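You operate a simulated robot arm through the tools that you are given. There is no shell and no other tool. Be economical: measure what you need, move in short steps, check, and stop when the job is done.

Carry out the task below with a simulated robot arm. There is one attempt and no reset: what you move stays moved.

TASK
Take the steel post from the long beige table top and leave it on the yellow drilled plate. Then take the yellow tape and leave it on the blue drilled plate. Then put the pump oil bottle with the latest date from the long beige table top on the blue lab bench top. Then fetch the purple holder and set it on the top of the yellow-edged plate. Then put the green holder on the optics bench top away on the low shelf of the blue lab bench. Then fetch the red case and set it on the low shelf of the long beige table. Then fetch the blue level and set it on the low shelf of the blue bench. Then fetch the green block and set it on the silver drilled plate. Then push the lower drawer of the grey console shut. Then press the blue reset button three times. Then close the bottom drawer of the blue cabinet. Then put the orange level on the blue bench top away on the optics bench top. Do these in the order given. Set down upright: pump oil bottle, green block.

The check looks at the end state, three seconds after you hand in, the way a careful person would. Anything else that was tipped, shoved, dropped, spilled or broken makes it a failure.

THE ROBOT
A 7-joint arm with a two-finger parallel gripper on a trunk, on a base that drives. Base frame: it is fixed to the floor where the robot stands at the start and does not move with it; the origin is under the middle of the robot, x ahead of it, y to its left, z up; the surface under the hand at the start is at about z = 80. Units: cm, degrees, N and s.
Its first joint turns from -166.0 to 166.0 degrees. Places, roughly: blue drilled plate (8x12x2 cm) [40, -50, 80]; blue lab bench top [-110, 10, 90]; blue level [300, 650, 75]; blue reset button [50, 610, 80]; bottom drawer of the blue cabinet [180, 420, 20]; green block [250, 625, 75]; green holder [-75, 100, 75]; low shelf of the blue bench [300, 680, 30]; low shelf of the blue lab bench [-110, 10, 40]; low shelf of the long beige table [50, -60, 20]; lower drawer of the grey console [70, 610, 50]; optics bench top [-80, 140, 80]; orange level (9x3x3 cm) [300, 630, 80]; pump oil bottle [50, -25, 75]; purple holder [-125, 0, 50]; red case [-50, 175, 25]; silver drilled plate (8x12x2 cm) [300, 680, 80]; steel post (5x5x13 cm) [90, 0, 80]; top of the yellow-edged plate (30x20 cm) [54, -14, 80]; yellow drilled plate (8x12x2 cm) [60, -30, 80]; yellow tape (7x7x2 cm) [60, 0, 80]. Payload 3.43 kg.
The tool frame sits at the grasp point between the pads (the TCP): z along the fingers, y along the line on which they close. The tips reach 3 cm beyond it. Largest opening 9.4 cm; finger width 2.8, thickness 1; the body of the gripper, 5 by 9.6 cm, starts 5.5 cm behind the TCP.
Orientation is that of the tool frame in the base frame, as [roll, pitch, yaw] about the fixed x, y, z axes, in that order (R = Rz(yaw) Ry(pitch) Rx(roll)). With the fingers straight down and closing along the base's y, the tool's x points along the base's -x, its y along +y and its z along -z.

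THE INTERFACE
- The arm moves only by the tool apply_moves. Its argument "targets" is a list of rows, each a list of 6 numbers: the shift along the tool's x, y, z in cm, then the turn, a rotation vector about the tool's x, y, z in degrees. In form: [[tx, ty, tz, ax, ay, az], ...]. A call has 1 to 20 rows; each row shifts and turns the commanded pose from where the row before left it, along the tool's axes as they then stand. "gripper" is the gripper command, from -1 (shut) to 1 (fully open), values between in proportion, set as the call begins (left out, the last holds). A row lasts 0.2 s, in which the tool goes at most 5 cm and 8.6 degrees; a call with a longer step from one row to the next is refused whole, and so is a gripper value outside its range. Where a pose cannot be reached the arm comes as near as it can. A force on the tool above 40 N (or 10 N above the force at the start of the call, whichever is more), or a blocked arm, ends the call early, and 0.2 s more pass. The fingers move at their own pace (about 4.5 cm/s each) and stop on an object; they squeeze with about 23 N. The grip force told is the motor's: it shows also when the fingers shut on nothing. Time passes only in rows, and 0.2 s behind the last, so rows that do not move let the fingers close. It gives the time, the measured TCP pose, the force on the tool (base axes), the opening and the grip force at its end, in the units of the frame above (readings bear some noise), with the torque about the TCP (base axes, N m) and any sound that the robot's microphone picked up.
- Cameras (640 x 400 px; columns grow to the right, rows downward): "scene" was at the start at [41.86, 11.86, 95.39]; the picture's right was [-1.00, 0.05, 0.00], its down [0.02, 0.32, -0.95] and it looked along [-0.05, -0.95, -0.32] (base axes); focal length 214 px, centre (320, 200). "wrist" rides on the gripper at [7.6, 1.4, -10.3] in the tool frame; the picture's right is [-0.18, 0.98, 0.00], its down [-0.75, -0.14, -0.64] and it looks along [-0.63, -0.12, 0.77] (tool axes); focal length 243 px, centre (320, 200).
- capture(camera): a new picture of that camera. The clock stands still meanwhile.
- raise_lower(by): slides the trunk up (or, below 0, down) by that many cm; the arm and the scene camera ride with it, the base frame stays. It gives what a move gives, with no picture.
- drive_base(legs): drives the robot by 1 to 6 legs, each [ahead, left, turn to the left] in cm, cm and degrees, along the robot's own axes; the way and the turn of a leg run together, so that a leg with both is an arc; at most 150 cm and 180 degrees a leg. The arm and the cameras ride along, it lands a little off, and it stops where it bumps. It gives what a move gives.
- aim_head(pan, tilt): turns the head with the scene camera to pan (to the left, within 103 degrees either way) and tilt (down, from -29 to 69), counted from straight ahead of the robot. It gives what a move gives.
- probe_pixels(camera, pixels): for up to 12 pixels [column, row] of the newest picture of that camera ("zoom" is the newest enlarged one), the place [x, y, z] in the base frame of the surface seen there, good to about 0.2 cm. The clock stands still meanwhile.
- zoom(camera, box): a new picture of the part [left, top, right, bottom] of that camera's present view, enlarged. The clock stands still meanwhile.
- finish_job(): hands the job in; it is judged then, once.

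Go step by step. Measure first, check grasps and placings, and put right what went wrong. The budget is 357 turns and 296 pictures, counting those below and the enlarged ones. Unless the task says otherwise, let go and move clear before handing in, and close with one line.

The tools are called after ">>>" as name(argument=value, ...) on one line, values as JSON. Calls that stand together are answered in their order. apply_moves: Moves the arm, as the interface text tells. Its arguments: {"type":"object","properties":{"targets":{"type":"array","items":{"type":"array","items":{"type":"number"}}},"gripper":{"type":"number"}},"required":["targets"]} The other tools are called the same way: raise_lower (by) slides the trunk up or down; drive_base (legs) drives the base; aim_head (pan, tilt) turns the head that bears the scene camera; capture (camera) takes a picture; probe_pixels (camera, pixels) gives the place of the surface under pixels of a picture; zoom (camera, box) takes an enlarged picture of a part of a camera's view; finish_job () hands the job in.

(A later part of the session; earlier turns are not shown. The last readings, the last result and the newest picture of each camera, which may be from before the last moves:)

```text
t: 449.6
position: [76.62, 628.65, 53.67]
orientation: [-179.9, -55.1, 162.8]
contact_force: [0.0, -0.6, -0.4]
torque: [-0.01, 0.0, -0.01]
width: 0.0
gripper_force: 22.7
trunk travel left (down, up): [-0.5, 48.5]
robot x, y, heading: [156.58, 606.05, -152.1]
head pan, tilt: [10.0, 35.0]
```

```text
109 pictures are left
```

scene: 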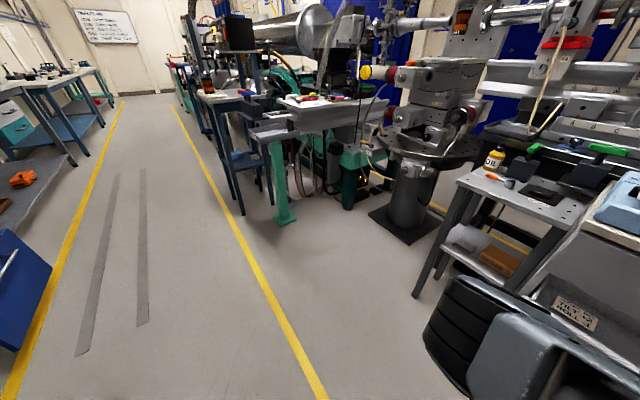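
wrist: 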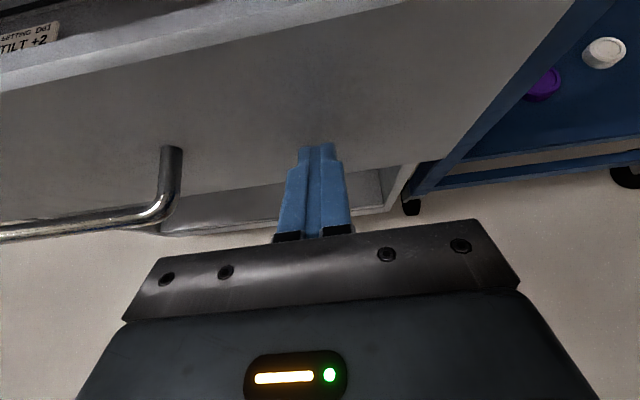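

The drawer is moving in. Continue in small steps to the end stop.

>>> apply_moves(targets=[[0.57, 0, 0.82, 0, 0, 0], [0.57, 0, 0.82, 0, 0, 0], [0.57, 0, 0.82, 0, 0, 0], [0.4, 0, 0.57, 0, 0, 0], [0.3, 0, 0.41, 0, 0, 0], [0.3, 0, 0.41, 0, 0, 0], [0, 0, 0, 0, 0, 0]])

>>> capture(camera="wrist")

```text
t: 450.3
position: [74.67, 629.35, 53.49]
orientation: [179.9, -54.8, 162.6]
contact_force: [8.3, -4.3, 5.6]
torque: [0.13, 0.1, 0.03]
width: 0.0
gripper_force: 23.0
trunk travel left (down, up): [-0.5, 48.5]
robot x, y, heading: [156.16, 605.96, -152.3]
head pan, tilt: [10.0, 35.0]
stopped in row 3: the force on the tool passed its limit at 62 N (the readings are from after the stop); the commanded pose is now the measured one
```

```text
108 pictures are left
```

wrist: 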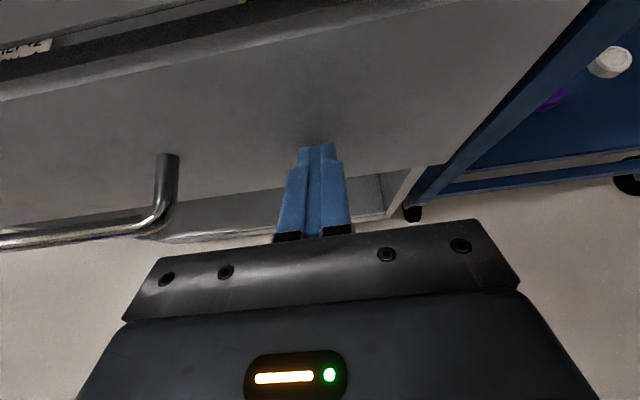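

A stop was hit at 62 N. I'll back off and look whether the drawer is fully shut.

>>> apply_moves(targets=[[-1.15, 0, -1.64, 0, 0, 0], [-2.3, 0, -3.28, 0, 0, 0], [-2.3, 0, -3.28, 0, 0, 0], [-2.3, 0, -3.28, 0, 0, 0], [-2.3, 0, -3.28, 0, 0, 0], [0, 0, 0, 0, 0, 0]])

>>> raise_lower(by=20)

>>> capture(camera="wrist")

```text
t: 451.7
position: [91.95, 623.94, 53.6]
orientation: [179.9, -54.7, 162.7]
contact_force: [1.0, 0.2, -0.1]
torque: [-0.02, -0.02, -0.02]
width: 0.01
gripper_force: 22.6
trunk travel left (down, up): [-0.5, 48.5]
robot x, y, heading: [156.1, 606.17, -152.0]
head pan, tilt: [10.0, 35.0]
```

```text
t: 453.9
position: [91.73, 623.98, 73.67]
orientation: [180.0, -54.7, 162.6]
contact_force: [-0.4, -1.0, 0.0]
torque: [0.05, 0.01, 0.02]
width: 0.0
gripper_force: 23.2
trunk travel left (down, up): [-20.5, 28.5]
robot x, y, heading: [156.14, 606.24, -152.0]
head pan, tilt: [10.0, 35.0]
```

```text
107 pictures are left
```

wrist: 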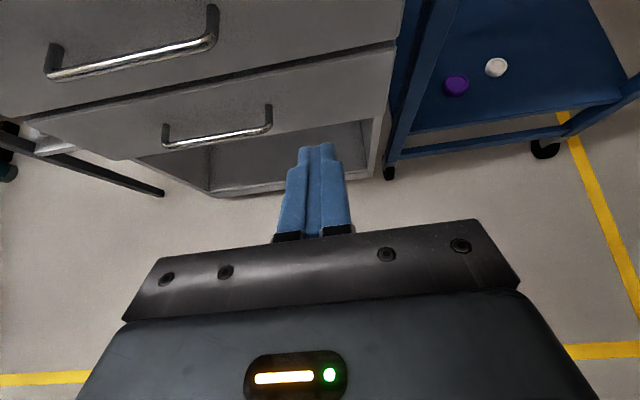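

The drawer looks shut. I'll verify that it is flush with the upper drawer.

>>> probe_pixels(camera="wrist", pixels=[[300, 60], [300, 95], [150, 90], [120, 130], [350, 75], [220, 75], [380, 40]])

>>> zoom(camera="wrist", box=[20, 20, 420, 200])

```text
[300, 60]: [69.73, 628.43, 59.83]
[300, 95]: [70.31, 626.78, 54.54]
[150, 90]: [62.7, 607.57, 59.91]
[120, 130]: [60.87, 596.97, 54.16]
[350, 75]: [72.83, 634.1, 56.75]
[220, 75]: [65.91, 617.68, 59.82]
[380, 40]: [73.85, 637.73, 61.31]
```

```text
1.60 times, centred on (220, 110) of wrist
```

zoom: 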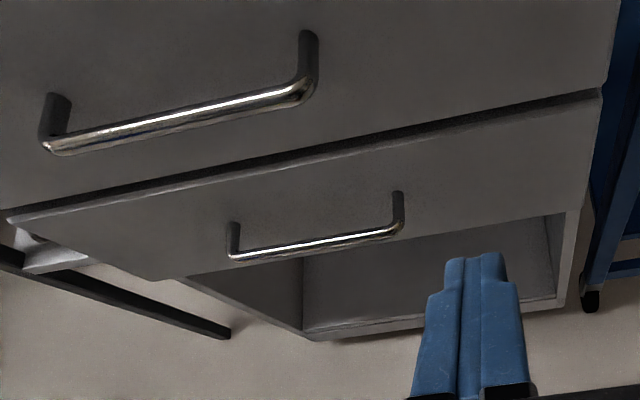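

Flush (both at n ≈ −116). Now the reset button: raise up, then move closer.

>>> raise_lower(by=28)

>>> apply_moves(targets=[[2.5, 0, -1.7, 0, 0, 0], [2.5, 0, -1.7, 0, 0, 0], [0, 0, 0, 0, 0, 0]])

>>> drive_base(legs=[[23.8, -13.1, 0]])

>>> capture(camera="wrist")

```text
t: 456.7
position: [91.73, 624.01, 101.61]
orientation: [180.0, -54.7, 162.6]
contact_force: [-0.7, 0.4, 0.1]
torque: [0.02, -0.02, 0.0]
width: 0.01
gripper_force: 22.9
trunk travel left (down, up): [-48.5, 0.5]
robot x, y, heading: [156.44, 605.79, -152.1]
head pan, tilt: [10.0, 35.0]
```

```text
t: 457.5
position: [91.58, 624.21, 107.77]
orientation: [180.0, -54.7, 162.6]
contact_force: [0.0, -0.4, 0.0]
torque: [-0.01, 0.0, -0.01]
width: 0.0
gripper_force: 23.0
trunk travel left (down, up): [-48.5, 0.5]
robot x, y, heading: [156.24, 606.06, -151.9]
head pan, tilt: [10.0, 35.0]
```

```text
t: 459.4
position: [64.01, 624.26, 107.69]
orientation: [-179.9, -54.7, 162.8]
contact_force: [-0.2, -0.2, -0.2]
torque: [0.0, -0.01, 0.0]
width: 0.0
gripper_force: 22.9
trunk travel left (down, up): [-48.5, 0.5]
robot x, y, heading: [128.61, 606.54, -151.8]
head pan, tilt: [10.0, 35.0]
```

```text
105 pictures are left
```

wrist: 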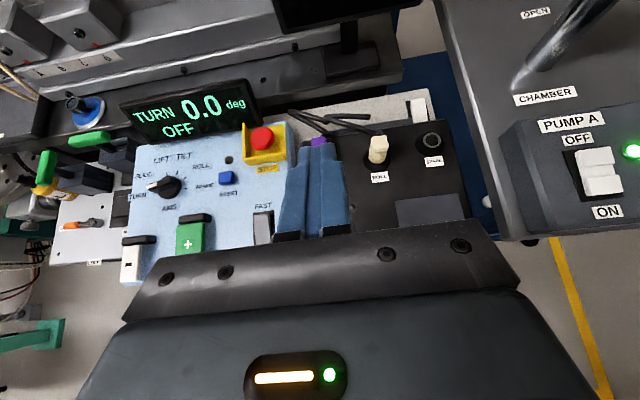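

>>> zoom(camera="wrist", box=[130, 90, 300, 230])

>>> probe_pixels(camera="wrist", pixels=[[226, 177], [221, 173], [232, 173], [227, 184], [262, 138], [165, 185], [205, 180], [190, 220], [262, 210], [228, 158], [200, 105]])

```text
2.86 times, centred on (215, 160) of wrist
```

zoom: 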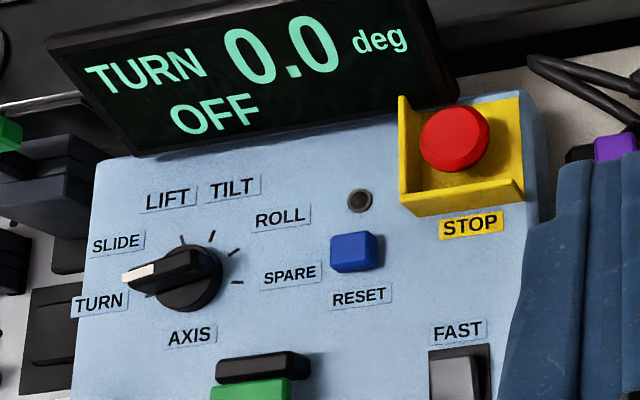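

```text
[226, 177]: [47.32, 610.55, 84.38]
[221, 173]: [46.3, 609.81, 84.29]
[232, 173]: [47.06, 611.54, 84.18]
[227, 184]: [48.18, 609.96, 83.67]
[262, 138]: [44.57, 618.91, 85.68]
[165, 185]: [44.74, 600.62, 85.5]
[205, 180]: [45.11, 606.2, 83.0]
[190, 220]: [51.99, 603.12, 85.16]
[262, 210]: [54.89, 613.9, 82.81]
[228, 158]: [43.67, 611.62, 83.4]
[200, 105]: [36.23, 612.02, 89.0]
```

Button top centre (47.0,610.6), z 84.35. I'll bring the tool straight down (fingers closed) and go above the button.

>>> apply_moves(targets=[[0, 0, 0, 0, -7.8, 0], [0, 0, 0, 0, -7.8, 0], [0, 0, 0, 0, -7.8, 0], [0, 0, 0, 0, -7.8, 0], [0, 0, 0, 0, -7.8, 0], [0, 0, 0, 0, -7.8, 0], [0, 0, 0, 0, -7.9, 0], [2.02, -3.02, 0, 0, 0, 0], [2.02, -3.02, 0, 0, 0, 0], [2.02, -3.02, 0, 0, 0, 0], [2.02, -3.02, 0, 0, 0, 0], [2.02, -3.02, 0, 0, 0, 0], [2.02, -3.02, 0, 0, 0, 0], [0, 0, 0, 0, 0, 0]])

>>> capture(camera="wrist")

>>> aim_head(pan=-30, tilt=35)

>>> capture(camera="scene")

```text
t: 462.4
position: [47.03, 610.52, 107.7]
orientation: [179.9, 0.0, 162.7]
contact_force: [0.2, 0.1, -0.1]
torque: [0.06, 0.0, 0.0]
width: 0.0
gripper_force: 23.1
trunk travel left (down, up): [-48.5, 0.5]
robot x, y, heading: [128.8, 606.28, -151.8]
head pan, tilt: [10.0, 35.0]
```

```text
103 pictures are left
```

wrist: 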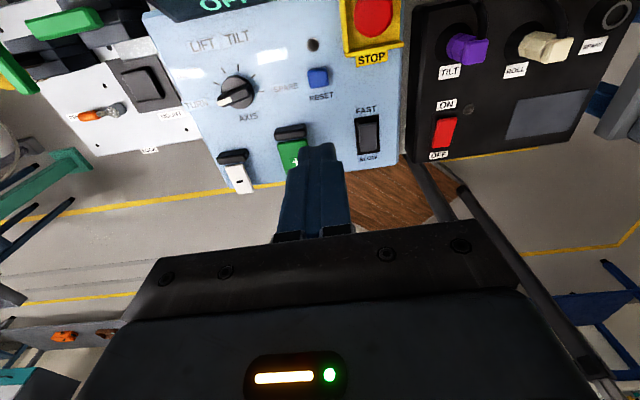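

```text
t: 463.5
position: [47.04, 610.62, 107.7]
orientation: [-180.0, 0.0, 162.7]
contact_force: [0.3, -0.2, -0.3]
torque: [0.04, 0.01, 0.01]
width: 0.01
gripper_force: 23.2
trunk travel left (down, up): [-48.5, 0.5]
robot x, y, heading: [128.4, 606.85, -151.7]
head pan, tilt: [-30.0, 35.0]
```

```text
102 pictures are left
```

scene: 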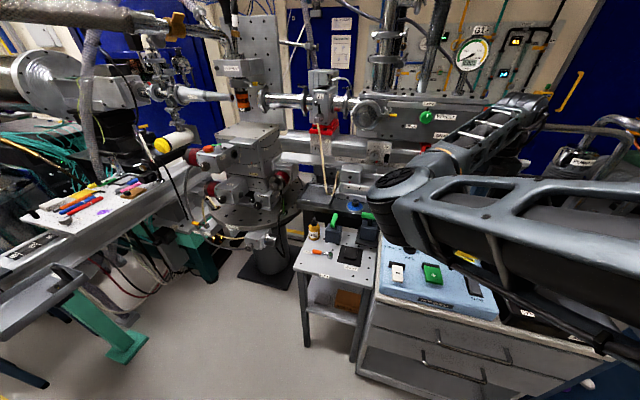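

>>> probe_pixels(camera="wrist", pixels=[[311, 74], [324, 72], [317, 84], [317, 70], [373, 15], [345, 40]])

>>> probe_pixels(camera="scene", pixels=[[385, 205], [400, 232], [365, 213], [330, 220], [372, 240], [365, 230]])

```text
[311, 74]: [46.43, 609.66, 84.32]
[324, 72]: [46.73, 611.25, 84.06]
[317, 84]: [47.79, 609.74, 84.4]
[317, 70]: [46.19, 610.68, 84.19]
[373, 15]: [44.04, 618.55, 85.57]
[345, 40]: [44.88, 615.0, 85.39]
```

```text
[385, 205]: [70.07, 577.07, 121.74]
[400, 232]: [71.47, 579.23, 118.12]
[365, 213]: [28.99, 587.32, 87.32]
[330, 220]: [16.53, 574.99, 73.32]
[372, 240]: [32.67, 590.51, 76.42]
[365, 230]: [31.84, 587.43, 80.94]
```

Centred within 0.3 cm. Descend to 2 cm above the button.

>>> apply_moves(targets=[[0, -0.25, 3.5, 0, 0, 0], [0, 0, 4, 0, 0, 0], [0, 0, 4, 0, 0, 0], [0, 0, 4, 0, 0, 0], [0, 0, 2.5, 0, 0, 0], [0, 0, 0, 0, 0, 0]])

>>> capture(camera="wrist")

```text
t: 464.9
position: [47.05, 610.26, 89.85]
orientation: [180.0, 0.0, 162.7]
contact_force: [0.0, -0.1, 0.1]
torque: [0.0, -0.01, 0.02]
width: 0.01
gripper_force: 23.2
trunk travel left (down, up): [-48.5, 0.5]
robot x, y, heading: [129.18, 606.58, -151.8]
head pan, tilt: [-30.0, 35.0]
```

```text
101 pictures are left
```

wrist: 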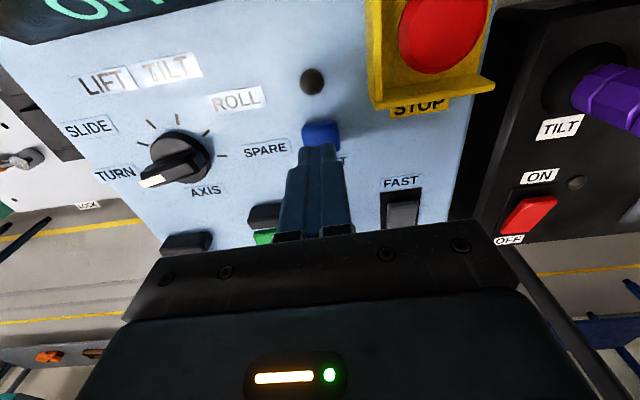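

Aligned. First press: lower slowly and listen.

>>> apply_moves(targets=[[0, 0, 1.5, 0, 0, 0], [0, 0, 0.6, 0, 0, 0], [0, 0, 0.3, 0, 0, 0], [0, 0, 0.2, 0, 0, 0]])

```text
t: 465.9
position: [47.07, 610.33, 87.21]
orientation: [-179.9, -0.2, 162.7]
contact_force: [-0.6, -0.6, 2.3]
torque: [-0.01, 0.0, 0.0]
width: 0.01
gripper_force: 22.7
trunk travel left (down, up): [-48.5, 0.5]
robot x, y, heading: [128.6, 606.53, -151.8]
head pan, tilt: [-30.0, 35.0]
```

Touching (2.3 N). Press a little deeper.

>>> apply_moves(targets=[[0, 0, 0.2, 0, 0, 0], [0, 0, 0.2, 0, 0, 0]])

```text
t: 466.5
position: [47.05, 610.31, 86.66]
orientation: [179.9, 0.0, 162.6]
contact_force: [0.7, -2.3, 4.6]
torque: [-0.05, 0.01, 0.0]
width: 0.02
gripper_force: 23.5
trunk travel left (down, up): [-48.5, 0.5]
robot x, y, heading: [128.41, 606.26, -152.0]
head pan, tilt: [-30.0, 35.0]
heard: click
```

A click was heard: press 1. Release fully.

>>> apply_moves(targets=[[0, 0, -0.8, 0, 0, 0], [0, 0, -0.7, 0, 0, 0], [0, 0, 0, 0, 0, 0]])

>>> apply_moves(targets=[[0, 0, 0.8, 0, 0, 0], [0, 0, 0.4, 0, 0, 0], [0, 0, 0.3, 0, 0, 0]])

```text
t: 467.3
position: [47.17, 610.41, 88.22]
orientation: [-179.9, 0.0, 162.7]
contact_force: [-1.9, 0.4, -0.2]
torque: [0.0, -0.01, 0.01]
width: 0.01
gripper_force: 23.2
trunk travel left (down, up): [-48.5, 0.5]
robot x, y, heading: [128.7, 606.49, -152.1]
head pan, tilt: [-30.0, 35.0]
```

```text
t: 468.1
position: [46.86, 610.28, 86.75]
orientation: [180.0, 0.0, 162.6]
contact_force: [0.1, -2.3, 6.3]
torque: [-0.1, -0.04, -0.02]
width: 0.0
gripper_force: 22.8
trunk travel left (down, up): [-48.5, 0.5]
robot x, y, heading: [128.6, 606.43, -151.8]
head pan, tilt: [-30.0, 35.0]
heard: click
```

Second click. Release and press the third time.

>>> apply_moves(targets=[[0, 0, -0.8, 0, 0, 0], [0, 0, -0.7, 0, 0, 0], [0, 0, 0, 0, 0, 0]])

>>> apply_moves(targets=[[0, 0, 0.8, 0, 0, 0], [0, 0, 0.4, 0, 0, 0], [0, 0, 0.3, 0, 0, 0]])

```text
t: 468.9
position: [47.03, 610.49, 88.25]
orientation: [180.0, -0.1, 162.8]
contact_force: [-0.1, 0.5, -0.7]
torque: [0.0, 0.05, 0.04]
width: 0.0
gripper_force: 22.5
trunk travel left (down, up): [-48.5, 0.5]
robot x, y, heading: [128.74, 606.66, -152.0]
head pan, tilt: [-30.0, 35.0]
```

```text
t: 469.7
position: [47.0, 610.46, 86.78]
orientation: [-179.9, 0.0, 162.7]
contact_force: [2.0, -1.7, 3.8]
torque: [-0.02, -0.1, 0.02]
width: 0.0
gripper_force: 23.0
trunk travel left (down, up): [-48.5, 0.5]
robot x, y, heading: [128.88, 606.24, -151.8]
head pan, tilt: [-30.0, 35.0]
heard: click
```

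Third click: done. Rise and retract over the console front.

>>> apply_moves(targets=[[0, 0, -2, 0, 0, 0], [0, 0, -4, 0, 0, 0], [0, 0, -4, 0, 0, 0], [0, 0, -4, 0, 0, 0], [0, 0, -4, 0, 0, 0], [0, 0, -2.5, 0, 0, 0], [-4, 0, 0, 0, 0, 0], [-4, 0, 0, 0, 0, 0], [-4, 0, 0, 0, 0, 0], [0, 0, 0, 0, 0, 0]])

>>> drive_base(legs=[[-23.8, 13.1, 0]])

>>> aim_head(pan=35, tilt=35)

>>> capture(camera="scene")

```text
t: 471.9
position: [58.49, 606.83, 107.35]
orientation: [-180.0, 0.0, 162.9]
contact_force: [0.2, -0.3, -0.2]
torque: [0.04, -0.02, 0.02]
width: 0.0
gripper_force: 22.8
trunk travel left (down, up): [-48.5, 0.5]
robot x, y, heading: [128.77, 606.57, -151.9]
head pan, tilt: [-30.0, 35.0]
```

```text
t: 473.9
position: [85.98, 606.7, 107.33]
orientation: [-180.0, 0.0, 162.4]
contact_force: [0.1, 0.7, 0.2]
torque: [0.02, -0.02, 0.01]
width: 0.01
gripper_force: 23.1
trunk travel left (down, up): [-48.5, 0.5]
robot x, y, heading: [156.2, 605.88, -152.1]
head pan, tilt: [-30.0, 35.0]
```

```text
t: 475.2
position: [86.06, 606.74, 107.35]
orientation: [-179.9, 0.1, 162.4]
contact_force: [0.1, 0.2, -0.2]
torque: [0.01, -0.01, -0.01]
width: 0.01
gripper_force: 23.4
trunk travel left (down, up): [-48.5, 0.5]
robot x, y, heading: [156.32, 606.08, -151.9]
head pan, tilt: [35.0, 35.0]
```

```text
100 pictures are left
```

scene: 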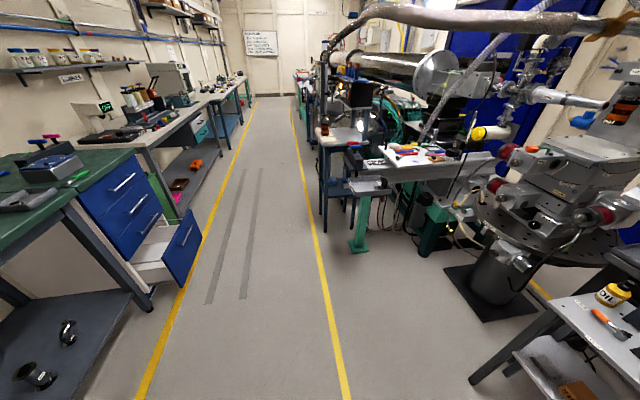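

The blue cabinet's open bottom drawer is at (178,245). Probing it.

>>> zoom(camera="scene", box=[60, 140, 240, 320])

>>> probe_pixels(camera="scene", pixels=[[165, 255], [190, 222], [200, 240], [180, 285], [182, 240], [150, 240], [125, 180], [140, 205], [148, 225], [100, 215], [155, 270]])

```text
2.22 times, centred on (150, 230) of scene
```

zoom: 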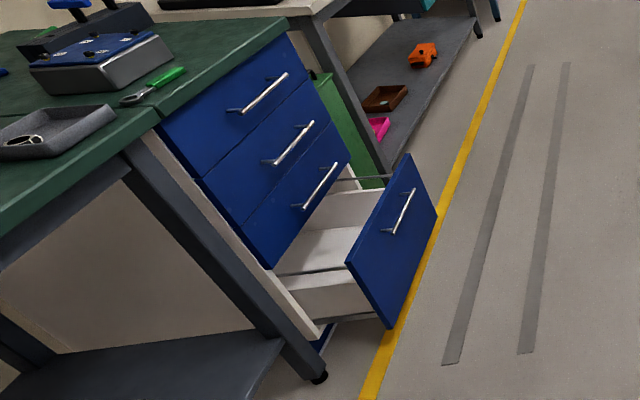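

```text
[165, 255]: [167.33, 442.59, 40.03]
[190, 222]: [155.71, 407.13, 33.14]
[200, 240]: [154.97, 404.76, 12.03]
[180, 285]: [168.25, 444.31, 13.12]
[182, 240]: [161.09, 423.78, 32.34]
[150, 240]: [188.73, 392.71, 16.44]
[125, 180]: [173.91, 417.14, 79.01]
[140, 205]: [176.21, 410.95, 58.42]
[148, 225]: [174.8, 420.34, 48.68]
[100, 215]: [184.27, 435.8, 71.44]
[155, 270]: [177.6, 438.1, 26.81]
```

The drawer's tall front (z≈5–40) is 16–18 cm out, and I'd stand in the aisle to push it. I'll check obstacles on the opposite side of the aisle.

>>> probe_pixels(camera="scene", pixels=[[325, 230], [357, 245], [318, 250], [302, 160], [308, 195], [430, 255], [187, 232], [192, 226], [183, 238]])

```text
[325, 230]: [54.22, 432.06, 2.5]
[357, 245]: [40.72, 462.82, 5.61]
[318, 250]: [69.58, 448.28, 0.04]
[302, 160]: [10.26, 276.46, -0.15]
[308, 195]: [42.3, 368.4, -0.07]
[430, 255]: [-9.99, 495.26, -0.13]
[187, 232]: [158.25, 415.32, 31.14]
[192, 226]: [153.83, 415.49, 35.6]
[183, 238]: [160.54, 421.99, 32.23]
```

I'll use heading ≈55° so the base's rear stays inside the yellow line, with the whole arm swung 26° further right. First tilt and retract the hand and swing the arm here in open space.

>>> apply_moves(targets=[[0, 0, 0, 0, 7.9, 0], [0, 0, 0, 0, 7.9, 0], [0, 0, 0, 0, 7.9, 0], [0, 0, 0, 0, 7.9, 0], [0, 0, 0, 0, 7.9, 0], [0, 0, 0, 0, 7.9, 0], [0, 0, 0, 0, 7.6, 0], [-2.0, 0, -2.9, 0, 0, 0], [-2.0, 0, -2.9, 0, 0, 0], [0.81, 4.47, 1.16, -3.55, 0, 2.49], [0.81, 4.47, 1.16, -3.55, 0, 2.49], [0.81, 4.47, 1.16, -3.55, 0, 2.49], [0.81, 4.47, 1.16, -3.55, 0, 2.49], [0.81, 4.47, 1.16, -3.55, 0, 2.49], [0.81, 4.47, 1.16, -3.55, 0, 2.49], [0, 0, 0, 0, 0, 0]])

```text
t: 478.6
position: [97.01, 632.35, 106.47]
orientation: [-179.9, -55.0, 136.4]
contact_force: [0.8, 0.0, -0.4]
torque: [0.02, 0.01, -0.03]
width: 0.01
gripper_force: 22.6
out of reach, approached as far as the arm can: row 9
trunk travel left (down, up): [-48.5, 0.5]
robot x, y, heading: [156.51, 605.87, -152.3]
head pan, tilt: [35.0, 35.0]
```

Works. Now turn right 154.5° to heading ≈53°.

>>> drive_base(legs=[[0, 0, -154.5]])

```text
t: 485.3
position: [221.13, 608.19, 106.55]
orientation: [-180.0, -55.0, -17.6]
contact_force: [0.2, -0.4, 0.6]
torque: [-0.01, 0.0, -0.02]
width: 0.02
gripper_force: 23.3
trunk travel left (down, up): [-48.5, 0.5]
robot x, y, heading: [156.67, 606.0, 53.7]
head pan, tilt: [35.0, 35.0]
```

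I'll lower the trunk here, bring the hand to z≈36 and retract, then turn up-aisle for the drive.

>>> raise_lower(by=-40)

>>> raise_lower(by=-8)

>>> apply_moves(targets=[[-2.46, 0, 1.72, 0, 0, 0], [-2.46, 0, 1.72, 0, 0, 0], [-2.46, 0, 1.72, 0, 0, 0], [-2.46, 0, 1.72, 0, 0, 0], [-2.46, 0, 1.72, 0, 0, 0], [-2.46, 0, 1.72, 0, 0, 0], [-2.46, 0, 1.72, 0, 0, 0], [-1.7, 0, -2.45, 0, 0, 0], [0, 0, 0, 0, 0, 0]])

```text
t: 489.2
position: [221.21, 608.21, 66.44]
orientation: [-180.0, -55.0, -17.7]
contact_force: [-0.1, -0.7, -0.1]
torque: [0.0, -0.01, 0.01]
width: 0.0
gripper_force: 23.3
trunk travel left (down, up): [-8.5, 40.5]
robot x, y, heading: [156.42, 606.15, 53.6]
head pan, tilt: [35.0, 35.0]
```

```text
t: 490.3
position: [221.1, 608.22, 58.54]
orientation: [-179.9, -55.0, -17.7]
contact_force: [-0.7, -0.3, -0.2]
torque: [-0.01, 0.02, 0.03]
width: 0.0
gripper_force: 22.6
trunk travel left (down, up): [-0.5, 48.5]
robot x, y, heading: [156.45, 605.67, 53.8]
head pan, tilt: [35.0, 35.0]
```

```text
t: 492.3
position: [218.35, 609.1, 37.49]
orientation: [180.0, -55.0, -17.6]
contact_force: [-0.4, -0.3, -0.3]
torque: [-0.02, 0.01, 0.04]
width: 0.01
gripper_force: 22.8
trunk travel left (down, up): [-0.5, 48.5]
robot x, y, heading: [156.21, 606.09, 53.6]
head pan, tilt: [35.0, 35.0]
```

>>> apply_moves(targets=[[-1.7, 0, -2.45, 0, 0, 0], [-2.46, 0, 1.72, 0, 0, 0], [-2.46, 0, 1.72, 0, 0, 0], [0, 0, 0, 0, 0, 0]])

>>> drive_base(legs=[[0, 0, 46]])

>>> drive_base(legs=[[-80.2, 41.9, 0], [-80.2, 41.9, 0]])

>>> aim_head(pan=-80, tilt=45)

>>> capture(camera="scene")

```text
t: 493.3
position: [215.39, 610.24, 31.5]
orientation: [180.0, -54.9, -17.7]
contact_force: [-0.9, -0.9, 0.3]
torque: [-0.01, -0.01, -0.03]
width: 0.0
gripper_force: 23.1
trunk travel left (down, up): [-0.5, 48.5]
robot x, y, heading: [156.26, 606.19, 53.5]
head pan, tilt: [35.0, 35.0]
```

```text
t: 495.9
position: [194.08, 651.67, 31.57]
orientation: [180.0, -54.9, 28.6]
contact_force: [-0.5, 0.3, 0.4]
torque: [0.02, -0.02, 0.02]
width: 0.02
gripper_force: 22.7
trunk travel left (down, up): [-0.5, 48.5]
robot x, y, heading: [156.66, 606.26, 100.3]
head pan, tilt: [35.0, 35.0]
```

```text
t: 505.1
position: [140.79, 476.21, 31.6]
orientation: [-180.0, -55.0, 28.8]
contact_force: [0.2, 0.5, -0.6]
torque: [-0.01, -0.02, 0.01]
width: 0.0
gripper_force: 22.9
trunk travel left (down, up): [-0.5, 48.5]
robot x, y, heading: [103.14, 430.37, 100.1]
head pan, tilt: [35.0, 35.0]
```

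```text
t: 507.0
position: [140.79, 476.28, 31.53]
orientation: [-180.0, -55.0, 28.8]
contact_force: [0.5, 0.3, 1.4]
torque: [-0.01, -0.01, -0.03]
width: 0.0
gripper_force: 23.0
trunk travel left (down, up): [-0.5, 48.5]
robot x, y, heading: [102.99, 430.72, 100.2]
head pan, tilt: [-80.0, 45.0]
```

```text
98 pictures are left
```

scene: 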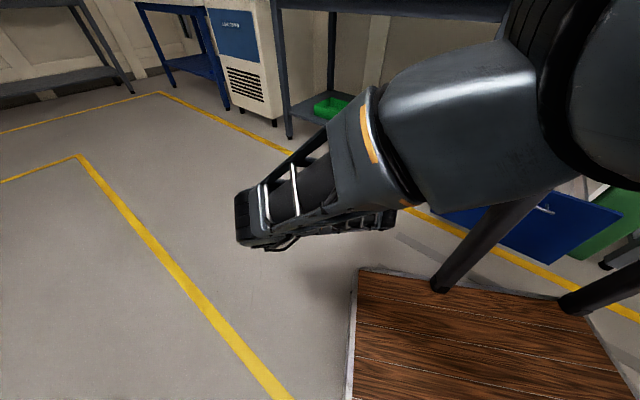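

The drawer front shows at (540,235). I'll probe its face, handle and edges.

>>> zoom(camera="scene", box=[420, 170, 640, 310])

>>> probe_pixels(camera="scene", pixels=[[460, 220], [500, 235], [560, 255], [545, 209], [536, 213], [555, 208], [610, 215], [575, 235], [450, 215], [520, 250]])

```text
2.86 times, centred on (530, 240) of scene
```

zoom: 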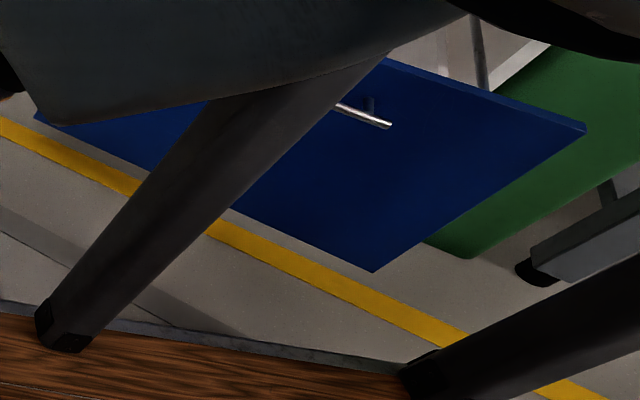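

```text
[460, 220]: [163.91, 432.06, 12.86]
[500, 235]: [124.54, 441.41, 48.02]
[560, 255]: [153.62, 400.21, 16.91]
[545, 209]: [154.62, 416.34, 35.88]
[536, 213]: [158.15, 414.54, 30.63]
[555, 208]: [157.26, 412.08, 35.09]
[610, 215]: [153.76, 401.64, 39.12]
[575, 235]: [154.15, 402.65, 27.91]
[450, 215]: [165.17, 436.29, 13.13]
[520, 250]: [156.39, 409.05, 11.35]
```

Handle spans l≈440–461 and the panel reaches l≈472, so I'll push at l≈466, left of the handle. I'll adjust the base slightly, then swing right to face the drawer.

>>> drive_base(legs=[[5.2, 1.2, 0]])

>>> drive_base(legs=[[0, 0, -46.8]])

>>> capture(camera="wrist")

```text
t: 507.9
position: [138.78, 480.98, 31.48]
orientation: [-180.0, -55.0, 28.8]
contact_force: [0.0, -0.4, 0.1]
torque: [-0.02, -0.04, -0.02]
width: 0.0
gripper_force: 22.7
trunk travel left (down, up): [-0.5, 48.5]
robot x, y, heading: [101.08, 435.4, 100.4]
head pan, tilt: [-80.0, 45.0]
```

```text
t: 510.5
position: [160.22, 438.67, 31.57]
orientation: [-180.0, -55.0, -18.4]
contact_force: [0.2, -0.1, 0.1]
torque: [0.0, -0.02, 0.03]
width: 0.01
gripper_force: 23.0
trunk travel left (down, up): [-0.5, 48.5]
robot x, y, heading: [101.27, 435.18, 53.2]
head pan, tilt: [-80.0, 45.0]
```

```text
96 pictures are left
```

wrist: 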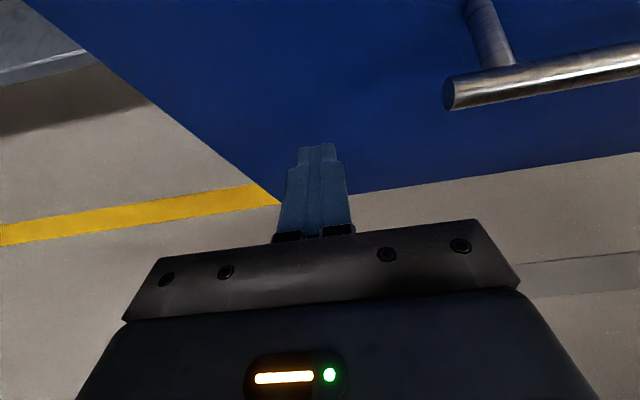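

Fingers face the panel left of the handle. Push in.

>>> apply_moves(targets=[[1.15, 0, 1.64, 0, 0, 0], [1.15, 0, 1.64, 0, 0, 0], [1.15, 0, 1.64, 0, 0, 0], [1.15, 0, 1.64, 0, 0, 0], [1.15, 0, 1.64, 0, 0, 0], [1.15, 0, 1.64, 0, 0, 0], [1.15, 0, 1.64, 0, 0, 0], [1.15, 0, 1.64, 0, 0, 0]])

>>> capture(camera="wrist")

```text
t: 512.3
position: [175.49, 433.53, 31.56]
orientation: [-179.9, -55.2, -18.5]
contact_force: [0.1, 0.0, -0.6]
torque: [0.01, 0.01, -0.02]
width: 0.0
gripper_force: 22.8
trunk travel left (down, up): [-0.5, 48.5]
robot x, y, heading: [100.89, 435.61, 53.0]
head pan, tilt: [-80.0, 45.0]
```

```text
95 pictures are left
```

wrist: 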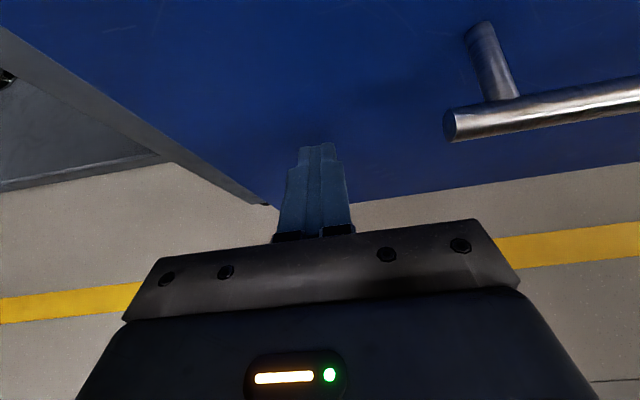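

Drawer slides in. Continue in small steps to the stop.

>>> apply_moves(targets=[[0.57, 0, 0.82, 0, 0, 0], [0.57, 0, 0.82, 0, 0, 0], [0.57, 0, 0.82, 0, 0, 0], [0.4, 0, 0.57, 0, 0, 0], [0.4, 0, 0.57, 0, 0, 0], [0.3, 0, 0.41, 0, 0, 0], [0.3, 0, 0.41, 0, 0, 0], [0, 0, 0, 0, 0, 0]])

>>> capture(camera="wrist")

```text
t: 513.6
position: [179.32, 432.12, 31.3]
orientation: [179.9, -54.8, -18.3]
contact_force: [-4.5, 2.2, 1.8]
torque: [0.02, -0.03, 0.02]
width: 0.0
gripper_force: 22.8
trunk travel left (down, up): [-0.5, 48.5]
robot x, y, heading: [101.51, 435.24, 53.2]
head pan, tilt: [-80.0, 45.0]
stopped in row 6: the force on the tool passed its limit at 55 N (the readings are from after the stop); the commanded pose is now the measured one
```

```text
94 pictures are left
```

wrist: 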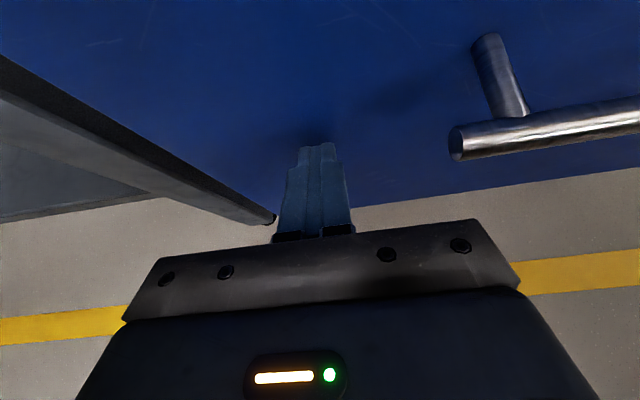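

Stop reached. I'll back out, then check the drawer is flush.

>>> apply_moves(targets=[[-1.15, 0, -1.64, 0, 0, 0], [-2.3, 0, -3.28, 0, 0, 0], [-2.3, 0, -3.28, 0, 0, 0], [-2.3, 0, -3.28, 0, 0, 0], [-2.3, 0, -3.28, 0, 0, 0], [-2.3, 0, -3.28, 0, 0, 0], [0, 0, 0, 0, 0, 0]])

>>> raise_lower(by=15)

>>> capture(camera="wrist")

```text
t: 515.2
position: [158.24, 439.23, 31.4]
orientation: [180.0, -54.8, -18.3]
contact_force: [0.1, -0.2, -0.2]
torque: [0.01, 0.02, 0.01]
width: 0.01
gripper_force: 22.9
trunk travel left (down, up): [-0.5, 48.5]
robot x, y, heading: [101.02, 435.6, 53.0]
head pan, tilt: [-80.0, 45.0]
```

```text
t: 516.9
position: [158.44, 439.2, 46.37]
orientation: [180.0, -54.8, -18.3]
contact_force: [0.0, 0.4, 1.4]
torque: [-0.03, 0.02, -0.01]
width: 0.0
gripper_force: 22.7
trunk travel left (down, up): [-15.5, 33.5]
robot x, y, heading: [101.52, 435.46, 53.0]
head pan, tilt: [-80.0, 45.0]
```

```text
93 pictures are left
```

wrist: 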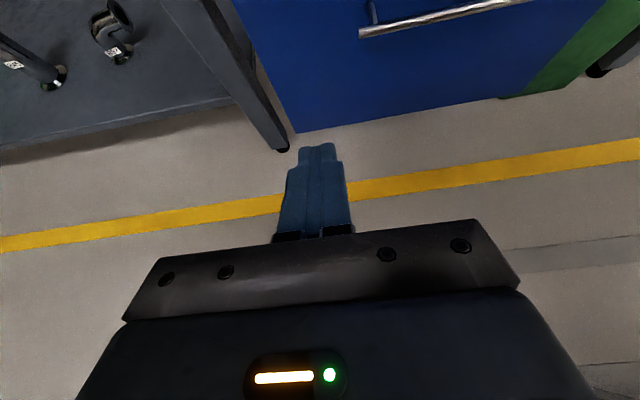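

>>> raise_lower(by=20)

>>> capture(camera="wrist")

```text
t: 519.1
position: [158.35, 439.15, 66.35]
orientation: [179.9, -54.8, -18.2]
contact_force: [-0.1, 0.0, 0.5]
torque: [-0.02, 0.02, 0.01]
width: 0.0
gripper_force: 22.7
trunk travel left (down, up): [-35.5, 13.5]
robot x, y, heading: [101.32, 435.33, 52.9]
head pan, tilt: [-80.0, 45.0]
```

```text
92 pictures are left
```

wrist: 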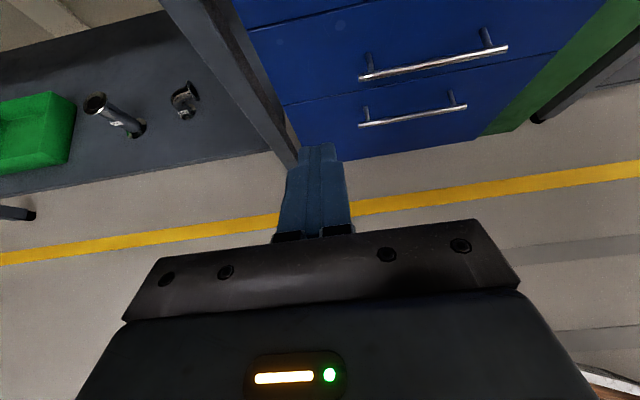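

>>> probe_pixels(camera="wrist", pixels=[[350, 60], [350, 105], [330, 130], [450, 130], [500, 30], [510, 75], [420, 88], [310, 80], [300, 50]])

>>> zoom(camera="wrist", box=[240, 0, 560, 180])

```text
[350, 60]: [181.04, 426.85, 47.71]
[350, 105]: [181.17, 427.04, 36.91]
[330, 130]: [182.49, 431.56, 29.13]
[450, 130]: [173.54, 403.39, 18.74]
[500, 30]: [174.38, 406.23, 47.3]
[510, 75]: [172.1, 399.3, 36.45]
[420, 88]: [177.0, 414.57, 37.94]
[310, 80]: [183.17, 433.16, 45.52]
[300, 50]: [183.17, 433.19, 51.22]
```

```text
2.00 times, centred on (400, 90) of wrist
```

zoom: 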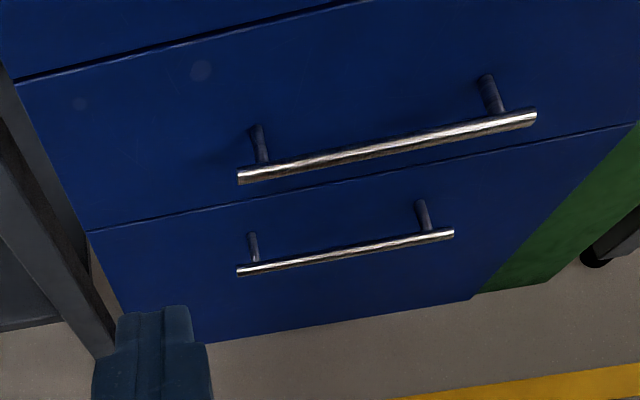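

Drawer is flush with the one above (n −39.2 / −39.3). Last is the orange level. I'll raise the arm and drive back toward the blue bench.

>>> raise_lower(by=13)

>>> apply_moves(targets=[[2.95, 0, -2.07, 0, 0, 0], [2.95, 0, -2.07, 0, 0, 0], [2.95, 0, -2.07, 0, 0, 0], [2.95, 0, -2.07, 0, 0, 0], [2.95, 0, -2.07, 0, 0, 0], [2.95, 0, -2.07, 0, 0, 0], [2.95, 0, -2.07, 0, 0, 0], [0, 0, 0, 0, 0, 0]])

>>> drive_base(legs=[[108.2, 37.1, 0], [108.2, 37.1, 0]])

>>> capture(camera="wrist")

```text
t: 520.7
position: [158.38, 439.08, 79.3]
orientation: [-179.9, -54.8, -18.2]
contact_force: [0.3, -0.3, 0.5]
torque: [-0.01, -0.01, -0.01]
width: 0.01
gripper_force: 22.9
trunk travel left (down, up): [-48.5, 0.5]
robot x, y, heading: [101.1, 435.66, 53.0]
head pan, tilt: [-80.0, 45.0]
```

```text
t: 522.5
position: [158.42, 439.28, 104.57]
orientation: [180.0, -54.8, -18.4]
contact_force: [-0.6, -1.0, 0.7]
torque: [0.0, -0.01, -0.03]
width: 0.02
gripper_force: 22.8
trunk travel left (down, up): [-48.5, 0.5]
robot x, y, heading: [101.21, 435.29, 53.1]
head pan, tilt: [-80.0, 45.0]
```

```text
t: 533.6
position: [228.65, 654.04, 104.5]
orientation: [179.9, -54.8, -18.9]
contact_force: [-0.1, -0.1, -0.5]
torque: [0.03, 0.0, 0.01]
width: 0.0
gripper_force: 23.2
trunk travel left (down, up): [-48.5, 0.5]
robot x, y, heading: [171.28, 650.88, 52.5]
head pan, tilt: [-80.0, 45.0]
```

```text
90 pictures are left
```

wrist: 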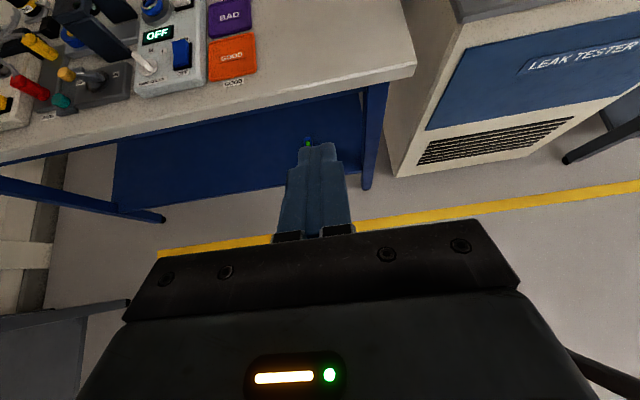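

>>> drive_base(legs=[[15.1, -35.9, 0]])

>>> apply_moves(targets=[[0, 0, 0, 0, -7.9, 0], [0, 0, 0, 0, -7.9, 0], [0, 0, 0, 0, -7.9, 0], [0, 0, 0, 0, -7.9, 0], [0, 0, 0, 0, -7.9, 0], [0, 0, 0, 0, -7.9, 0], [0, 0, 0, 0, -7.4, 0], [0, 0, 0, 0, 0, 0]], gripper=0.3)

>>> aim_head(pan=-65, tilt=35)

>>> capture(camera="scene")

```text
t: 536.1
position: [266.8, 643.41, 104.48]
orientation: [179.9, -54.8, -19.0]
contact_force: [-0.5, 0.5, 0.2]
torque: [-0.01, -0.02, -0.01]
width: 0.01
gripper_force: 23.5
trunk travel left (down, up): [-48.5, 0.5]
robot x, y, heading: [209.43, 640.45, 52.2]
head pan, tilt: [-80.0, 45.0]
```

```text
t: 537.9
position: [266.83, 643.5, 104.44]
orientation: [180.0, 0.1, -19.2]
contact_force: [-0.3, 0.5, 0.4]
torque: [-0.01, -0.01, 0.02]
width: 6.1
gripper_force: 0.1
trunk travel left (down, up): [-48.5, 0.5]
robot x, y, heading: [209.2, 640.44, 52.1]
head pan, tilt: [-80.0, 45.0]
```

```text
t: 538.7
position: [266.89, 643.41, 104.4]
orientation: [179.9, 0.0, -19.0]
contact_force: [0.5, -0.2, -0.2]
torque: [-0.04, 0.04, 0.0]
width: 6.1
gripper_force: 0.0
trunk travel left (down, up): [-48.5, 0.5]
robot x, y, heading: [209.43, 640.11, 52.2]
head pan, tilt: [-65.0, 35.0]
```

```text
89 pictures are left
```

scene: 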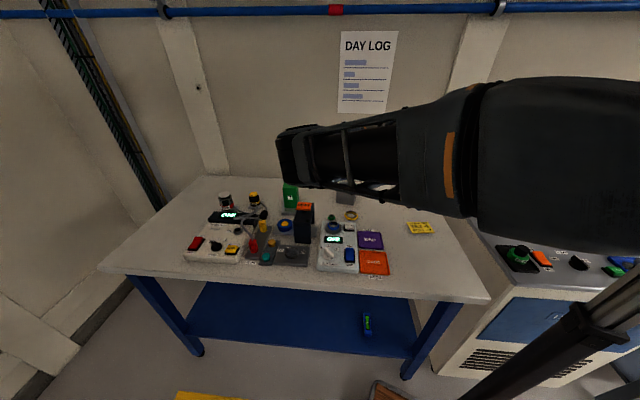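

I'll move above the orange level and look.

>>> apply_moves(targets=[[3.83, 0.35, 0, 0, 0, 0], [3.83, 0.35, 0, 0, 0, 0], [3.83, 0.35, 0, 0, 0, 0], [3.83, 0.35, 0, 0, 0, 0], [3.83, 0.35, 0, 0, 0, 0], [3.83, 0.35, 0, 0, 0, 0], [0, 0, 0, 0, 0, 0]])

>>> capture(camera="wrist")

```text
t: 540.3
position: [287.75, 634.13, 104.47]
orientation: [-180.0, 0.0, -19.0]
contact_force: [-1.4, 0.8, 0.0]
torque: [-0.01, 0.0, -0.04]
width: 6.11
gripper_force: 0.1
trunk travel left (down, up): [-48.5, 0.5]
robot x, y, heading: [209.26, 640.35, 52.4]
head pan, tilt: [-65.0, 35.0]
```

```text
88 pictures are left
```

wrist: 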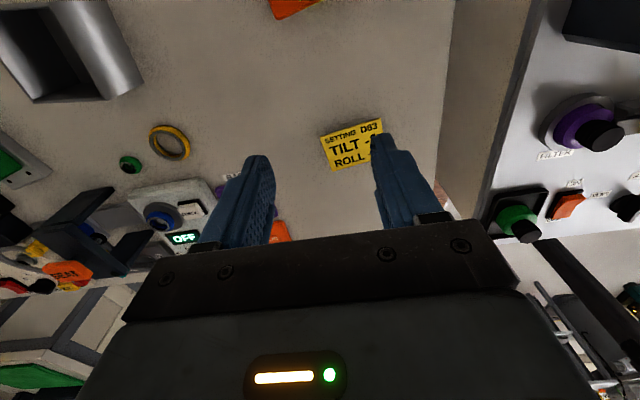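

>>> apply_moves(targets=[[4, 0, 0, 0, 0, 0], [4, 0, 0, 0, 0, 0], [0, 0, 0, 0, 0, 0]])

>>> capture(camera="wrist")

```text
t: 541.1
position: [295.44, 631.11, 104.46]
orientation: [180.0, -0.2, -19.4]
contact_force: [-0.1, -1.0, -0.1]
torque: [0.04, -0.02, -0.01]
width: 6.08
gripper_force: 0.1
trunk travel left (down, up): [-48.5, 0.5]
robot x, y, heading: [209.31, 640.45, 52.4]
head pan, tilt: [-65.0, 35.0]
```

```text
87 pictures are left
```

wrist: 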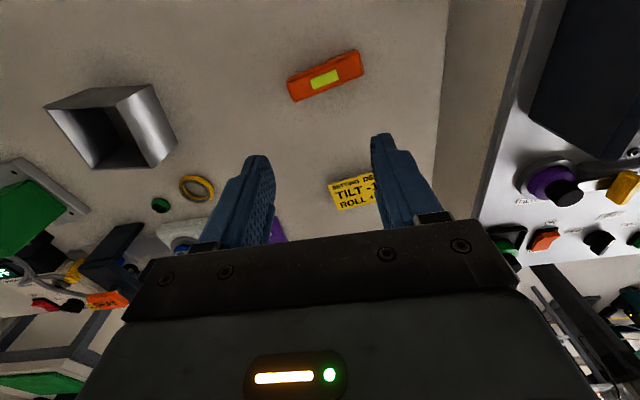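

>>> probe_pixels(camera="wrist", pixels=[[290, 82], [358, 54], [296, 98], [361, 72], [325, 78], [480, 30], [600, 60]])

```text
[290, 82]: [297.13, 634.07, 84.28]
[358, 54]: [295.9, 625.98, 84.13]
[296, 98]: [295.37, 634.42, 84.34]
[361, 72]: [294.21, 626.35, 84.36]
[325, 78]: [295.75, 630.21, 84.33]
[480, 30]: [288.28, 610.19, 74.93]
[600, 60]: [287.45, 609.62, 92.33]
```

Orange level: centre (295.65,630.2), long axis bearing ≈82°, top 84.3. Turn the tool +101° and align.

>>> apply_moves(targets=[[0, 0, 0, 0, 0, -8.4], [0, 0, 0, 0, 0, -8.4], [0, 0, 0, 0, 0, -8.4], [0, 0, 0, 0, 0, -8.4], [0, 0, 0, 0, 0, -8.4], [0, 0, 0, 0, 0, -8.4], [0, 0, 0, 0, 0, -8.4], [0, 0, 0, 0, 0, -8.4], [0, 0, 0, 0, 0, -8.4], [0, 0, 0, 0, 0, -8.4], [0, 0, 0, 0, 0, -8.5], [0, 0, 0, 0, 0, -8.5], [0, 0, 0, 0, 0, 0]])

>>> capture(camera="wrist")

```text
t: 543.9
position: [295.5, 631.39, 104.56]
orientation: [-179.9, -0.1, 82.2]
contact_force: [-0.3, 0.0, 0.0]
torque: [-0.03, -0.03, 0.02]
width: 6.11
gripper_force: 0.0
trunk travel left (down, up): [-48.5, 0.5]
robot x, y, heading: [209.27, 640.09, 52.0]
head pan, tilt: [-65.0, 35.0]
```

```text
86 pictures are left
```

wrist: 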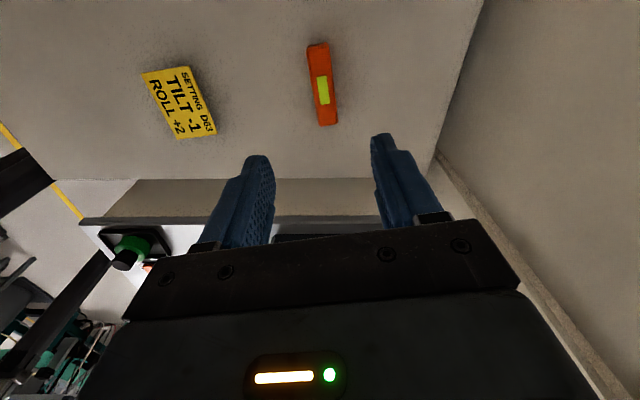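

>>> apply_moves(targets=[[-1.17, 0.31, 3, 0, 0, 0], [0, 0, 4, 0, 0, 0], [0, 0, 4, 0, 0, 0], [0, 0, 4, 0, 0, 0], [0, 0, 2.3, 0, 0, 0], [0, 0, 0, 0, 0, 0]])

>>> capture(camera="wrist")

```text
t: 545.3
position: [291.53, 632.04, 89.55]
orientation: [180.0, 0.0, 82.1]
contact_force: [0.2, -0.2, 0.5]
torque: [-0.01, 0.03, -0.02]
width: 6.1
gripper_force: 0.0
out of reach, approached as far as the arm can: row 1, 2, 3, 4, 5
trunk travel left (down, up): [-48.5, 0.5]
robot x, y, heading: [209.54, 640.53, 52.6]
head pan, tilt: [-65.0, 35.0]
```

```text
85 pictures are left
```

wrist: 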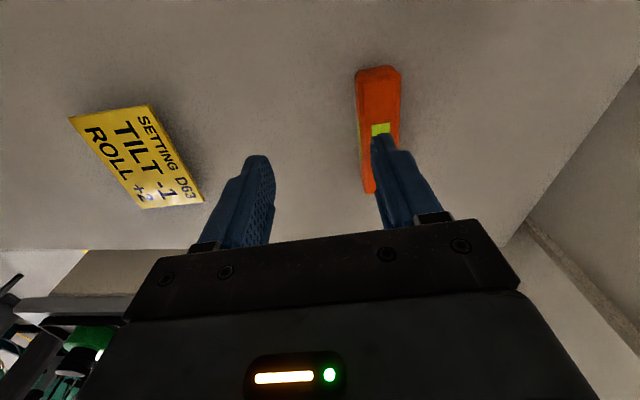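

Just out of reach in this wrist pose. I'll rise again, shift the base 4 cm closer and lower the trunk 10 cm for more reach.

>>> apply_moves(targets=[[0, 0, -4, 0, 0, 0], [0, 0, -4, 0, 0, 0], [0, 0, -4, 0, 0, 0], [0, 0, -4, 0, 0, 0], [0, 0, -4, 0, 0, 0], [0, 0, -4, 0, 0, 0], [0, 0, 0, 0, 0, 0]])

>>> drive_base(legs=[[1.3, -3.8, 0]])

>>> raise_lower(by=-10)

>>> capture(camera="wrist")

>>> capture(camera="scene")

```text
t: 546.9
position: [291.6, 631.97, 113.63]
orientation: [179.9, -0.1, 82.0]
contact_force: [0.3, 0.3, 0.7]
torque: [0.01, -0.04, 0.03]
width: 6.09
gripper_force: 0.0
trunk travel left (down, up): [-48.5, 0.5]
robot x, y, heading: [208.81, 640.12, 52.3]
head pan, tilt: [-65.0, 35.0]
```

```text
t: 547.8
position: [295.38, 630.74, 113.62]
orientation: [-180.0, 0.0, 81.9]
contact_force: [-0.4, 0.8, 0.3]
torque: [0.02, -0.02, 0.0]
width: 6.12
gripper_force: 0.1
trunk travel left (down, up): [-48.5, 0.5]
robot x, y, heading: [213.12, 639.25, 52.4]
head pan, tilt: [-65.0, 35.0]
```

```text
t: 549.1
position: [295.34, 630.69, 103.65]
orientation: [179.9, -0.1, 82.0]
contact_force: [0.2, 0.5, 0.4]
torque: [-0.01, -0.04, 0.03]
width: 6.11
gripper_force: 0.1
trunk travel left (down, up): [-38.5, 10.5]
robot x, y, heading: [213.26, 639.01, 52.5]
head pan, tilt: [-65.0, 35.0]
```

```text
84 pictures are left
```

wrist: 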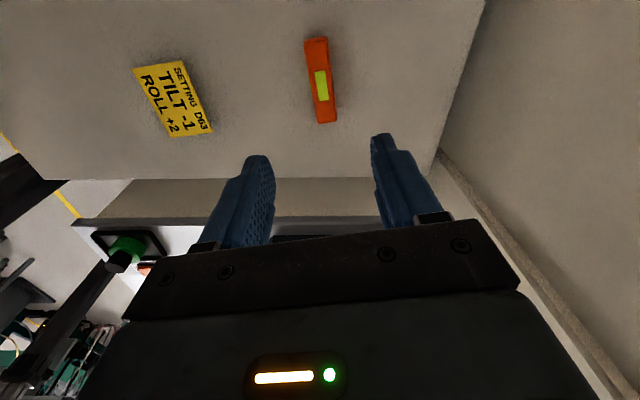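

```text
83 pictures are left
```

scene: 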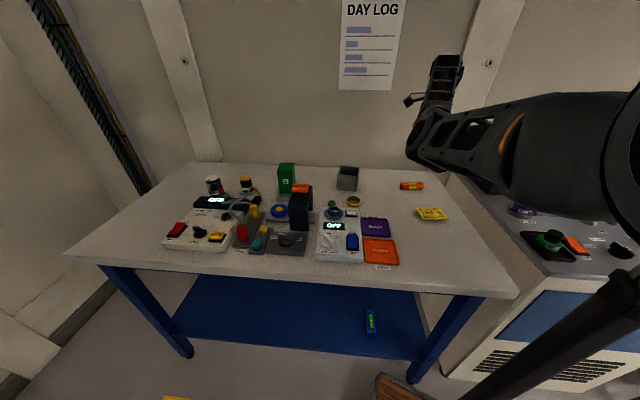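

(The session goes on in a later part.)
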